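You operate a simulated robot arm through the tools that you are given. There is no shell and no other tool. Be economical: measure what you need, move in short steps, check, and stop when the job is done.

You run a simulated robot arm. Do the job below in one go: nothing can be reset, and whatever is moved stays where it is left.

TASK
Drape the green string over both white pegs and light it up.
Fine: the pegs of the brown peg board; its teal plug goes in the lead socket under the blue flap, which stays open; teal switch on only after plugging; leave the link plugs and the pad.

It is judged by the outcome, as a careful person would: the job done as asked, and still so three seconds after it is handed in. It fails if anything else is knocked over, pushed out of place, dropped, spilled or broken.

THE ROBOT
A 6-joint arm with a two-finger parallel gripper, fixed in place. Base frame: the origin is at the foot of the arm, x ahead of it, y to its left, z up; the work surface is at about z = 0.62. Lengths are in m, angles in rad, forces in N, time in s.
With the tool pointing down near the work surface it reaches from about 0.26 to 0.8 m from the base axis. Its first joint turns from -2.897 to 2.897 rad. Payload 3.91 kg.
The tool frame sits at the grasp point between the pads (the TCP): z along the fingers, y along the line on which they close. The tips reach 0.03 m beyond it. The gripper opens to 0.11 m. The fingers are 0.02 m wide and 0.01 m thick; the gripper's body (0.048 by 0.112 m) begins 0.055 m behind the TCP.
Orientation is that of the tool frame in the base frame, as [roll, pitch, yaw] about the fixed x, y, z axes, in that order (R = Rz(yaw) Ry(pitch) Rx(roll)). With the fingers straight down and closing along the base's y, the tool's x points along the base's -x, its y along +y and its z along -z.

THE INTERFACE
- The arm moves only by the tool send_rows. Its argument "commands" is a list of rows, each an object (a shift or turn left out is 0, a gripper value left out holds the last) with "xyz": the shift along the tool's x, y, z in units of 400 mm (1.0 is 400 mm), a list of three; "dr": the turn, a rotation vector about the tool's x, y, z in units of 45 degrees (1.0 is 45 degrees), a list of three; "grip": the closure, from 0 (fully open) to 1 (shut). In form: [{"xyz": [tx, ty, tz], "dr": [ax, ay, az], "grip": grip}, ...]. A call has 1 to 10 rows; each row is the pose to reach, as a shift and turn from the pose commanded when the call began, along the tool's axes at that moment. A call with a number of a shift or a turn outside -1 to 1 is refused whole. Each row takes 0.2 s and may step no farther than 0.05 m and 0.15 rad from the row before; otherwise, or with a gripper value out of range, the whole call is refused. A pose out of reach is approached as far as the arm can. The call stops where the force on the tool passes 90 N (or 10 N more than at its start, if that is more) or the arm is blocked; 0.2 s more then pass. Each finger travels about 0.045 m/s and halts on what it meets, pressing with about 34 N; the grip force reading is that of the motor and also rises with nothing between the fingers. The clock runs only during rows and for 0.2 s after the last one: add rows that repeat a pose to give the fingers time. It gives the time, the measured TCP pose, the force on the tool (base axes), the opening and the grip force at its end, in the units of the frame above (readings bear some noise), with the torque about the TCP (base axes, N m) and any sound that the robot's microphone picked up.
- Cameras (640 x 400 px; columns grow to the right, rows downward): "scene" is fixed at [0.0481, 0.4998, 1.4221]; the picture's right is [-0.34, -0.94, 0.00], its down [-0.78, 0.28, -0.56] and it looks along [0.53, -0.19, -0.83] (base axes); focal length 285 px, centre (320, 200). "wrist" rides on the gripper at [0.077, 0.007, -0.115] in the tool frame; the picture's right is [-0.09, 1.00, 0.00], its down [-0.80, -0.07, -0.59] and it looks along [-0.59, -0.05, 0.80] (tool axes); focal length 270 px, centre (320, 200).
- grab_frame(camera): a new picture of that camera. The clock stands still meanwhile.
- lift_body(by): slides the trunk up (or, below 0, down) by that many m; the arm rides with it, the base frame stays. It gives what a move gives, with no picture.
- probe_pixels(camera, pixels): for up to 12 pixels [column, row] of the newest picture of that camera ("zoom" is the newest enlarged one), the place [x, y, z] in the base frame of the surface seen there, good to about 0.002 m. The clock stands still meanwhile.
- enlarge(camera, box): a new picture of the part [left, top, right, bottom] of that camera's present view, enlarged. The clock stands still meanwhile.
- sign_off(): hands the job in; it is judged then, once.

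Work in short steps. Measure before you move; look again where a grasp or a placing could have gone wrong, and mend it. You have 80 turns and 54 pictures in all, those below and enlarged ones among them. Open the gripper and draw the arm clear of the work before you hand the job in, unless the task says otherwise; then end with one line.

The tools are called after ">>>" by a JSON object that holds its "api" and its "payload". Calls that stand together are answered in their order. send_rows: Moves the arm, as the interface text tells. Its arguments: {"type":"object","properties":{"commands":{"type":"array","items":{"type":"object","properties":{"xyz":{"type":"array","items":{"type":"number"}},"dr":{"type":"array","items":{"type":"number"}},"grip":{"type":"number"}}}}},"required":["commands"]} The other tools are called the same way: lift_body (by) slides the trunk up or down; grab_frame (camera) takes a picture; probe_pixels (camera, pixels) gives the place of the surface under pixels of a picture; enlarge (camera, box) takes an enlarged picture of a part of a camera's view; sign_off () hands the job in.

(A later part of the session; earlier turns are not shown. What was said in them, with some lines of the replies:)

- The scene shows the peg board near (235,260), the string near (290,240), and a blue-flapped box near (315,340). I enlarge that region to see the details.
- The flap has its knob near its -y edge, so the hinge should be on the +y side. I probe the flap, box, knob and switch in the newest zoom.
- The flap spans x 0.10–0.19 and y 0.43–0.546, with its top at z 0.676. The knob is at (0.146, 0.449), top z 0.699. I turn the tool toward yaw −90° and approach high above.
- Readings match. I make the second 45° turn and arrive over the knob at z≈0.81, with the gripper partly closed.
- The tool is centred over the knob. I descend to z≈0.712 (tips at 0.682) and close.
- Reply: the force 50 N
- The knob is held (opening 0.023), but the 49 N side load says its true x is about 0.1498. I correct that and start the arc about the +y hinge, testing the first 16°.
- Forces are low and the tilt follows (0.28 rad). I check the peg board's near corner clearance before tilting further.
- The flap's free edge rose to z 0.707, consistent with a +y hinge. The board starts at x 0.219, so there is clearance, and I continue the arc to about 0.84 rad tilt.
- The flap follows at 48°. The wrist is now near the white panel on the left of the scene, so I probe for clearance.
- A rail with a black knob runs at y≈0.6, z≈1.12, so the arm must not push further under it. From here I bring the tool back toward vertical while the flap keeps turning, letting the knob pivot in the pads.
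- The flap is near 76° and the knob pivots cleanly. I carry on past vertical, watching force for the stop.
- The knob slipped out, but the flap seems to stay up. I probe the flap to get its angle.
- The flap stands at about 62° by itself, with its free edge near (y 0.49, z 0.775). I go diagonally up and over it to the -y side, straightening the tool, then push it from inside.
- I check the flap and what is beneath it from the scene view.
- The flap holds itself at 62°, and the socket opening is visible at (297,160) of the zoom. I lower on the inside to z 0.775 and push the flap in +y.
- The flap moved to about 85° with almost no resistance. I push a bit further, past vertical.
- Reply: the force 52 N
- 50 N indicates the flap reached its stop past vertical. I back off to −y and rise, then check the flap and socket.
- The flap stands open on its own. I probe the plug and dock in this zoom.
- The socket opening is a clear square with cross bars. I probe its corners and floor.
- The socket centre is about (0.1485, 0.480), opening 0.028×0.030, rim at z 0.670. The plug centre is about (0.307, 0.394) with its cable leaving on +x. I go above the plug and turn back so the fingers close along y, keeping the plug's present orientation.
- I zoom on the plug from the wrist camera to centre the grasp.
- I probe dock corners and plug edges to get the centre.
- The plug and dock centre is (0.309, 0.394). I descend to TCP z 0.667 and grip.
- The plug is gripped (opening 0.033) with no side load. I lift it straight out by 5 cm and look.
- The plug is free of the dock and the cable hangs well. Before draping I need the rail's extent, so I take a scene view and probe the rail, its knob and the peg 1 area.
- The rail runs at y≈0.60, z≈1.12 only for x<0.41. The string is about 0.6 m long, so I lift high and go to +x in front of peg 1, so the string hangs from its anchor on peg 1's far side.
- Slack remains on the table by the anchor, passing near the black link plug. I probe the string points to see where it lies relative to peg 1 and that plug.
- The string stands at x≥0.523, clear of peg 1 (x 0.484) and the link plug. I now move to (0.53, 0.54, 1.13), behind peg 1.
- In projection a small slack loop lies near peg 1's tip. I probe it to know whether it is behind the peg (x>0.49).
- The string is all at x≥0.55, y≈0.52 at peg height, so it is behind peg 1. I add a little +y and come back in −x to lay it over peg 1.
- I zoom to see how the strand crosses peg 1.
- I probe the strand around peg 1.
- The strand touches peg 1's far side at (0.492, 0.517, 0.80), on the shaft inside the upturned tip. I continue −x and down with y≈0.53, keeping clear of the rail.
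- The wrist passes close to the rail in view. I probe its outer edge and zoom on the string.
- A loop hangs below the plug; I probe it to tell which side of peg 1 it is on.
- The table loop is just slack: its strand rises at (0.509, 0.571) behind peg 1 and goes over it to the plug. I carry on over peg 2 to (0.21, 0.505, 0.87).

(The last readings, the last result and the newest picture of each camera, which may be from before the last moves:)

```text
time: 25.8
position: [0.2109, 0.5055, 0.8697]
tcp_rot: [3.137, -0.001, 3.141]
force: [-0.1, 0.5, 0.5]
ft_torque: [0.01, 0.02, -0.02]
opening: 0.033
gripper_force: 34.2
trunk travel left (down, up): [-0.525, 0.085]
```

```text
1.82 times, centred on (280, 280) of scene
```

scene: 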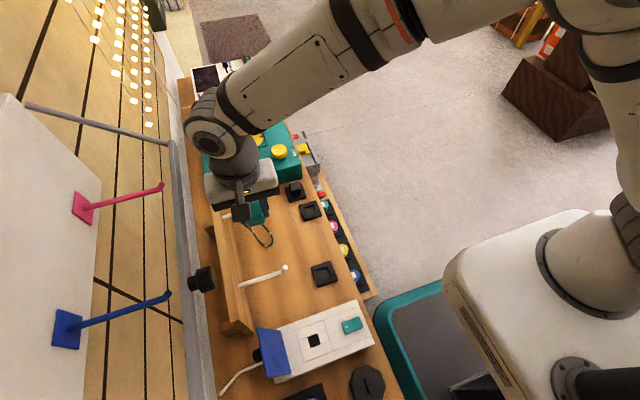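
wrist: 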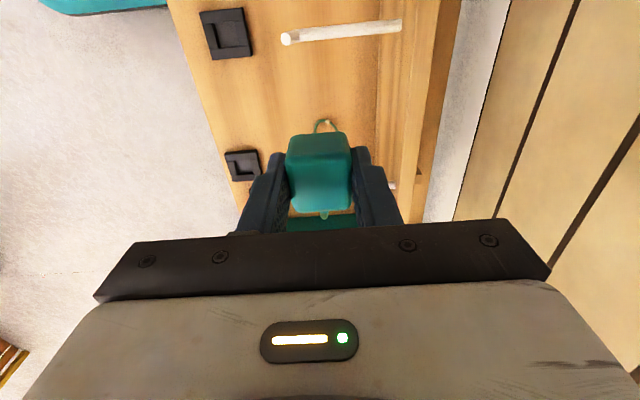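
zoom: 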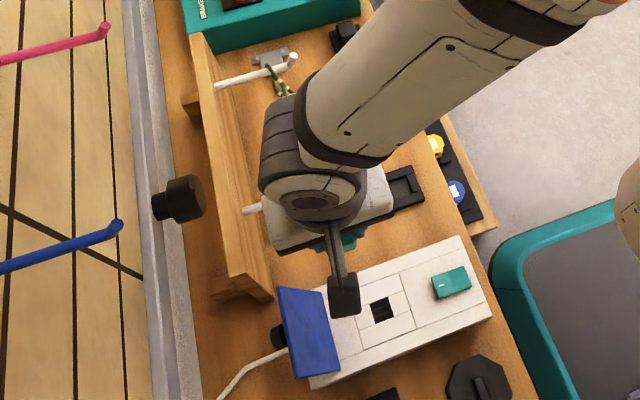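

The string passed over peg 2. I move above the socket at z 0.79 and view from both cameras.

>>> {"api": "send_rows", "payload": {"commands": [{"xyz": [0.05, -0.02, 0.05]}, {"xyz": [0.1, -0.042, 0.12]}, {"xyz": [0.154, -0.0635, 0.2]}, {"xyz": [0.154, -0.0635, 0.2]}]}}

>>> {"api": "grab_frame", "payload": {"camera": "wrist"}}

>>> {"api": "enlarge", "payload": {"camera": "scene", "box": [200, 180, 320, 300]}}

```text
time: 26.8
position: [0.1496, 0.4799, 0.7901]
tcp_rot: [3.137, -0.001, 3.141]
force: [-0.1, 0.2, -1.5]
ft_torque: [0.04, 0.01, 0.03]
opening: 0.033
gripper_force: 34.0
trunk travel left (down, up): [-0.525, 0.085]
```

```text
17 pictures are left
```

wrist: 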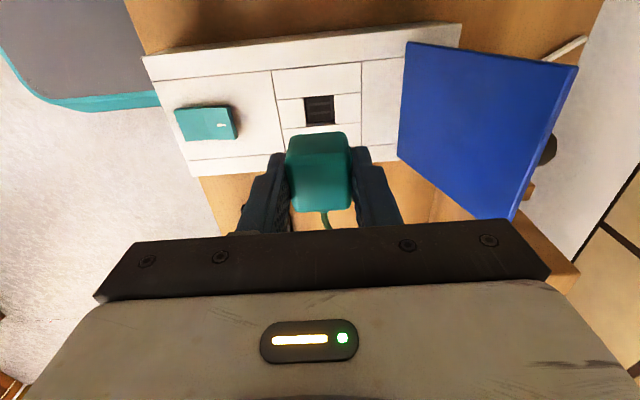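

```text
3.33 times, centred on (260, 240) of scene
```

zoom: 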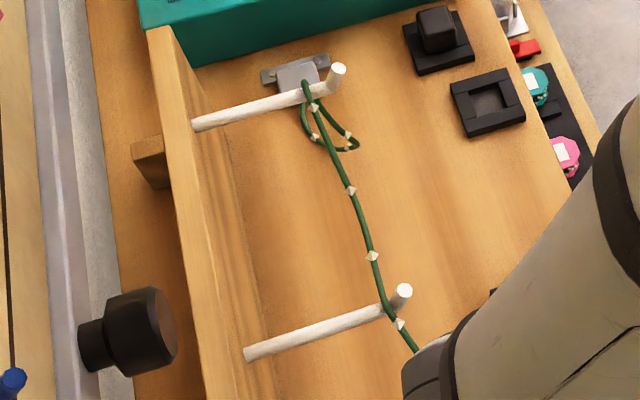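

The string now lies over both pegs, inside both upturned tips. The socket is visible at (319,109) in the wrist view, so I zoom to refine its centre.

>>> {"api": "enlarge", "payload": {"camera": "wrist", "box": [270, 70, 370, 132]}}

```text
6.40 times, centred on (320, 101) of wrist
```

zoom: 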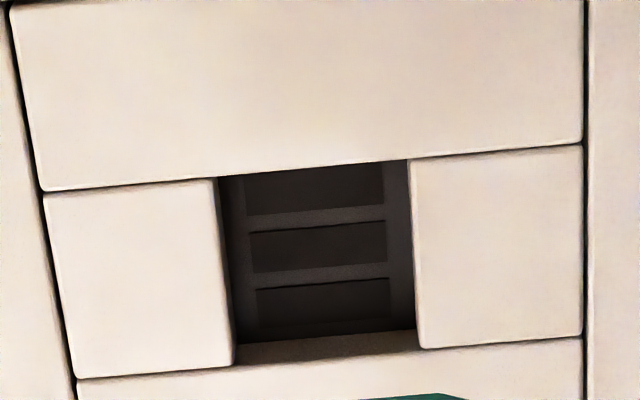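

>>> {"api": "probe_pixels", "payload": {"camera": "zoom", "pixels": [[212, 270], [424, 250], [320, 162], [320, 375], [208, 200], [412, 200], [12, 50], [585, 60], [270, 168], [370, 158], [230, 360], [425, 340]]}}

```text
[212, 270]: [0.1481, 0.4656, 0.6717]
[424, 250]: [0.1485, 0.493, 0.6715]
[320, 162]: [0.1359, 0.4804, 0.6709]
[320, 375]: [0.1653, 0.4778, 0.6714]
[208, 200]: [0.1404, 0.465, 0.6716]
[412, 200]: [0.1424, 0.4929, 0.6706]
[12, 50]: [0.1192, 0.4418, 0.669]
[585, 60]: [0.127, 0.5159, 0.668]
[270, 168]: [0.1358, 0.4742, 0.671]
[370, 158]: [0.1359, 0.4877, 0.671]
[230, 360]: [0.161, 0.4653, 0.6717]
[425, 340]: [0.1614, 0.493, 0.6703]
```

Socket centre is ≈(0.1497, 0.4796), matching the TCP reading (0.1496, 0.4799). I descend slowly to insert, with seating expected at TCP z≈0.7045.

>>> {"api": "send_rows", "payload": {"commands": [{"xyz": [0, 0, 0.1]}, {"xyz": [0, 0, 0.165]}, {"xyz": [0, 0, 0.18]}, {"xyz": [0, 0, 0.195]}, {"xyz": [0, 0, 0.207]}, {"xyz": [0, 0, 0.215]}]}}

```text
time: 28.2
position: [0.15, 0.4804, 0.7057]
tcp_rot: [3.136, -0.001, -3.141]
force: [-2.9, 0.3, 16.5]
ft_torque: [-0.22, 0.06, -0.01]
opening: 0.0331
gripper_force: 33.9
trunk travel left (down, up): [-0.525, 0.085]
heard: snap
```

A snap was heard and z is 0.7057, so the plug is seated. I release it, rise a bit, and look.

>>> {"api": "send_rows", "payload": {"commands": [{"xyz": [0, 0, -0.003]}, {"xyz": [0, 0, -0.003], "grip": 0.5}, {"xyz": [0, 0, -0.003], "grip": 0.5}, {"xyz": [0, 0, -0.003], "grip": 0.5}, {"xyz": [0, 0, -0.1]}, {"xyz": [0, 0, -0.2]}, {"xyz": [0, -0.1, -0.25]}, {"xyz": [0, -0.2, -0.25]}]}}

>>> {"api": "grab_frame", "payload": {"camera": "scene"}}

>>> {"api": "enlarge", "payload": {"camera": "scene", "box": [200, 180, 360, 380]}}

```text
time: 30.0
position: [0.1511, 0.3976, 0.8004]
tcp_rot: [3.139, 0.0, -3.141]
force: [0.8, -1.0, -0.1]
ft_torque: [0.02, -0.01, -0.02]
opening: 0.0553
gripper_force: 0.1
trunk travel left (down, up): [-0.525, 0.085]
```

```text
14 pictures are left
```

scene: 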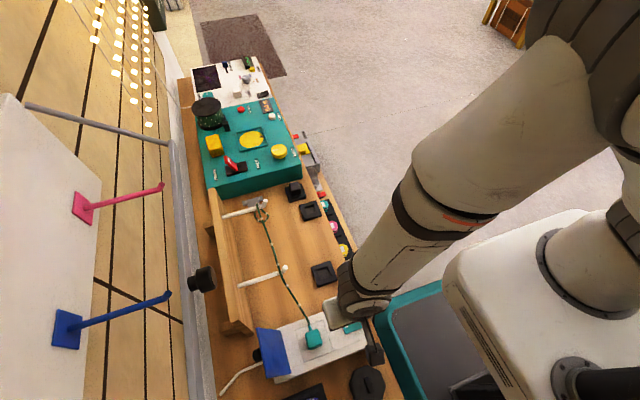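

```text
2.00 times, centred on (280, 280) of scene
```

zoom: 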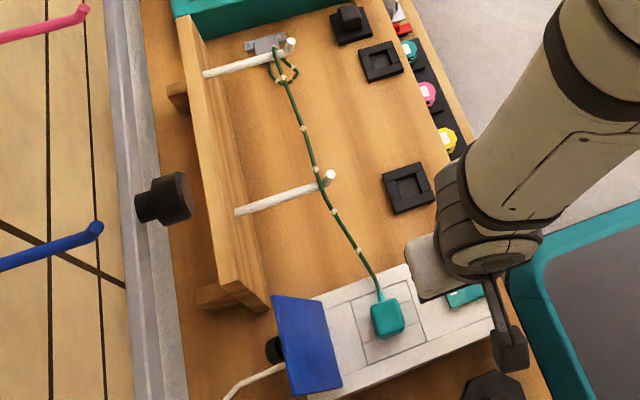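

The string is draped over both pegs, and the plug is seated with the flap open. Next is the switch, with its raised half toward +y; I close the fingers and look at it from the wrist.

>>> {"api": "send_rows", "payload": {"commands": [{"xyz": [0.03, 0, 0], "grip": 1}, {"xyz": [0.06, 0, 0], "grip": 1}, {"xyz": [0.06, 0, 0], "grip": 1}, {"xyz": [0.06, 0, 0], "grip": 1}, {"xyz": [0.06, 0, 0], "grip": 1}]}}

>>> {"api": "enlarge", "payload": {"camera": "wrist", "box": [240, 50, 400, 150]}}

```text
time: 31.2
position: [0.1255, 0.3973, 0.8011]
tcp_rot: [3.136, 0.001, -3.142]
force: [-0.3, -1.2, -0.3]
ft_torque: [0.02, 0.02, -0.02]
opening: 0.0
gripper_force: 33.2
trunk travel left (down, up): [-0.525, 0.085]
```

```text
4.00 times, centred on (320, 100) of wrist
```

zoom: 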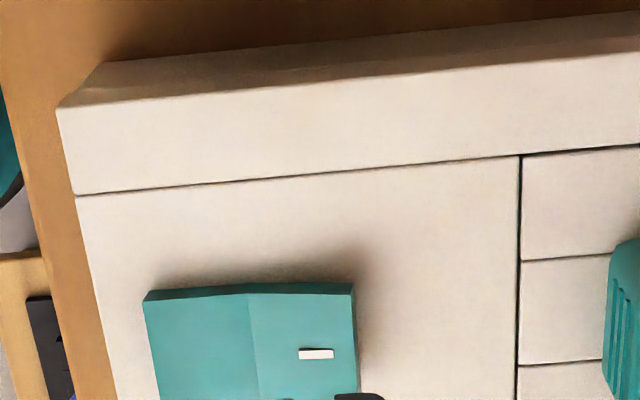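

The marked +y half is the raised one. I probe its surface.

>>> {"api": "probe_pixels", "payload": {"camera": "zoom", "pixels": [[345, 320], [316, 354], [262, 330], [240, 330], [160, 330], [350, 300], [155, 300]]}}

```text
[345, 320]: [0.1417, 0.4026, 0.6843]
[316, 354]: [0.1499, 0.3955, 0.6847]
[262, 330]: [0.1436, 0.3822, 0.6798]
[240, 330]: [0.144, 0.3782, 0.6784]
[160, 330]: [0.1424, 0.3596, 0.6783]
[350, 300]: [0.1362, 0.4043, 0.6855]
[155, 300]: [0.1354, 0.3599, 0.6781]
```

The raised half tops at z 0.685 around y 0.397, x 0.15. I press there with closed fingertips in small steps, then back off.

>>> {"api": "send_rows", "payload": {"commands": [{"xyz": [-0.06, 0, 0.05]}, {"xyz": [-0.06, 0, 0.16]}, {"xyz": [-0.06, 0, 0.21]}, {"xyz": [-0.06, 0, 0.222]}, {"xyz": [-0.06, 0, 0.232]}, {"xyz": [-0.06, 0, 0.24]}]}}

```text
time: 32.6
position: [0.149, 0.3987, 0.7072]
tcp_rot: [3.138, 0.0, 3.14]
force: [0.5, -1.0, 0.3]
ft_torque: [-0.02, -0.03, 0.01]
opening: 0.0001
gripper_force: 34.1
trunk travel left (down, up): [-0.525, 0.085]
```

There was no residual force; the rocker may have flipped. I check the scene.

>>> {"api": "enlarge", "payload": {"camera": "scene", "box": [230, 180, 390, 380]}}

```text
2.00 times, centred on (310, 280) of scene
```

zoom: 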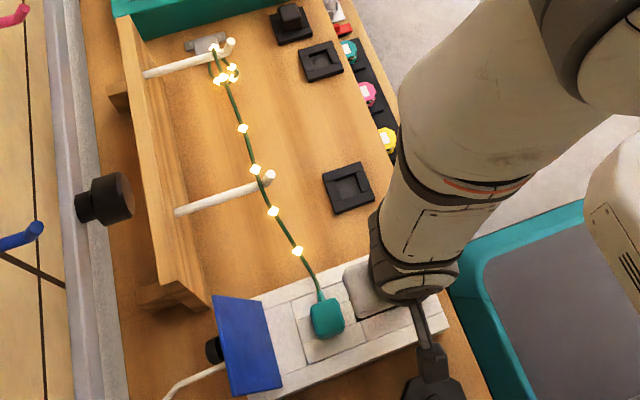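

The string's lights are on. I rise, move clear, open the gripper, and take a final look.

>>> {"api": "send_rows", "payload": {"commands": [{"xyz": [0, 0, -0.1]}, {"xyz": [0, 0, -0.22]}, {"xyz": [0, 0, -0.34]}, {"xyz": [0, -0.1, -0.4]}, {"xyz": [-0.05, -0.2, -0.44], "grip": 0}, {"xyz": [-0.12, -0.28, -0.46], "grip": 0}, {"xyz": [-0.2, -0.36, -0.48], "grip": 0}, {"xyz": [-0.28, -0.44, -0.5], "grip": 0}, {"xyz": [-0.28, -0.44, -0.5], "grip": 0}, {"xyz": [-0.28, -0.44, -0.5], "grip": 0}]}}

>>> {"api": "grab_frame", "payload": {"camera": "scene"}}

>>> {"api": "enlarge", "payload": {"camera": "scene", "box": [210, 170, 380, 390]}}

```text
time: 34.8
position: [0.2621, 0.2228, 0.9086]
tcp_rot: [3.137, 0.0, -3.142]
force: [-0.1, 0.6, -0.4]
ft_torque: [-0.04, -0.01, 0.01]
opening: 0.1101
gripper_force: 0.0
trunk travel left (down, up): [-0.525, 0.085]
```

```text
10 pictures are left
```

scene: 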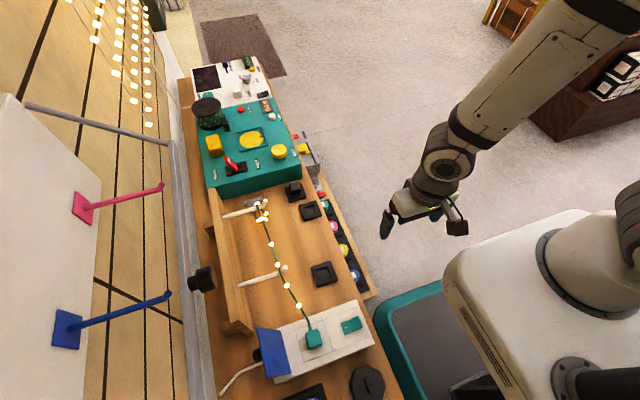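

```text
1.82 times, centred on (295, 280) of scene
```

zoom: 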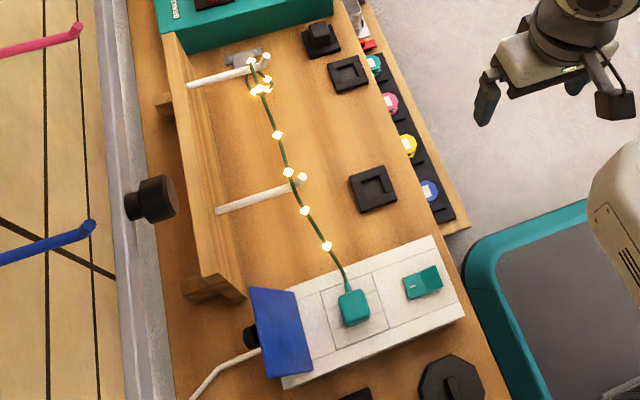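

Lights are on and the flap is open. I verify the peg crossings up close before handing in.

>>> {"api": "enlarge", "payload": {"camera": "scene", "box": [235, 185, 295, 235]}}

>>> {"api": "enlarge", "payload": {"camera": "scene", "box": [240, 250, 310, 300]}}

```text
8.00 times, centred on (265, 210) of scene
```

zoom: 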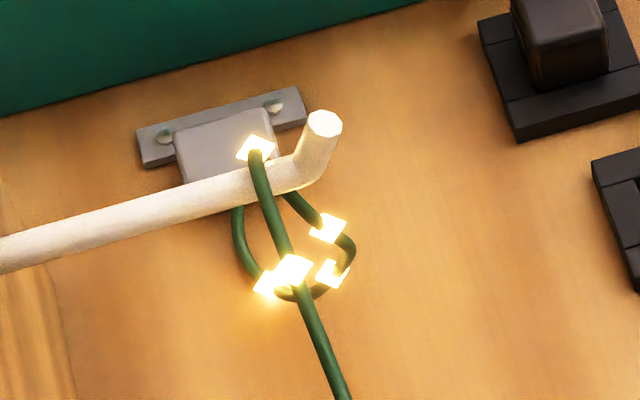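

```text
8.00 times, centred on (275, 275) of scene
```

zoom: 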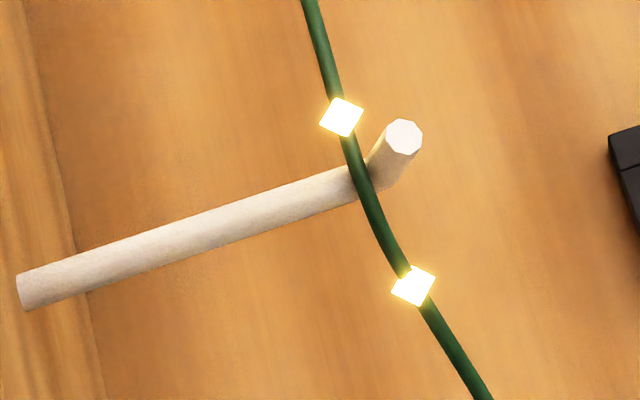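

The string crosses on top of both pegs, inside the upturned tips. The plug is seated, the flap is open and the lights are on, so I hand it in.

>>> {"api": "sign_off", "payload": {}}

```text
The job is handed in.
```

The green string is draped over both white pegs, its teal plug is in the lead socket under the open blue flap, and the teal switch, turned on after plugging, has lit it up.
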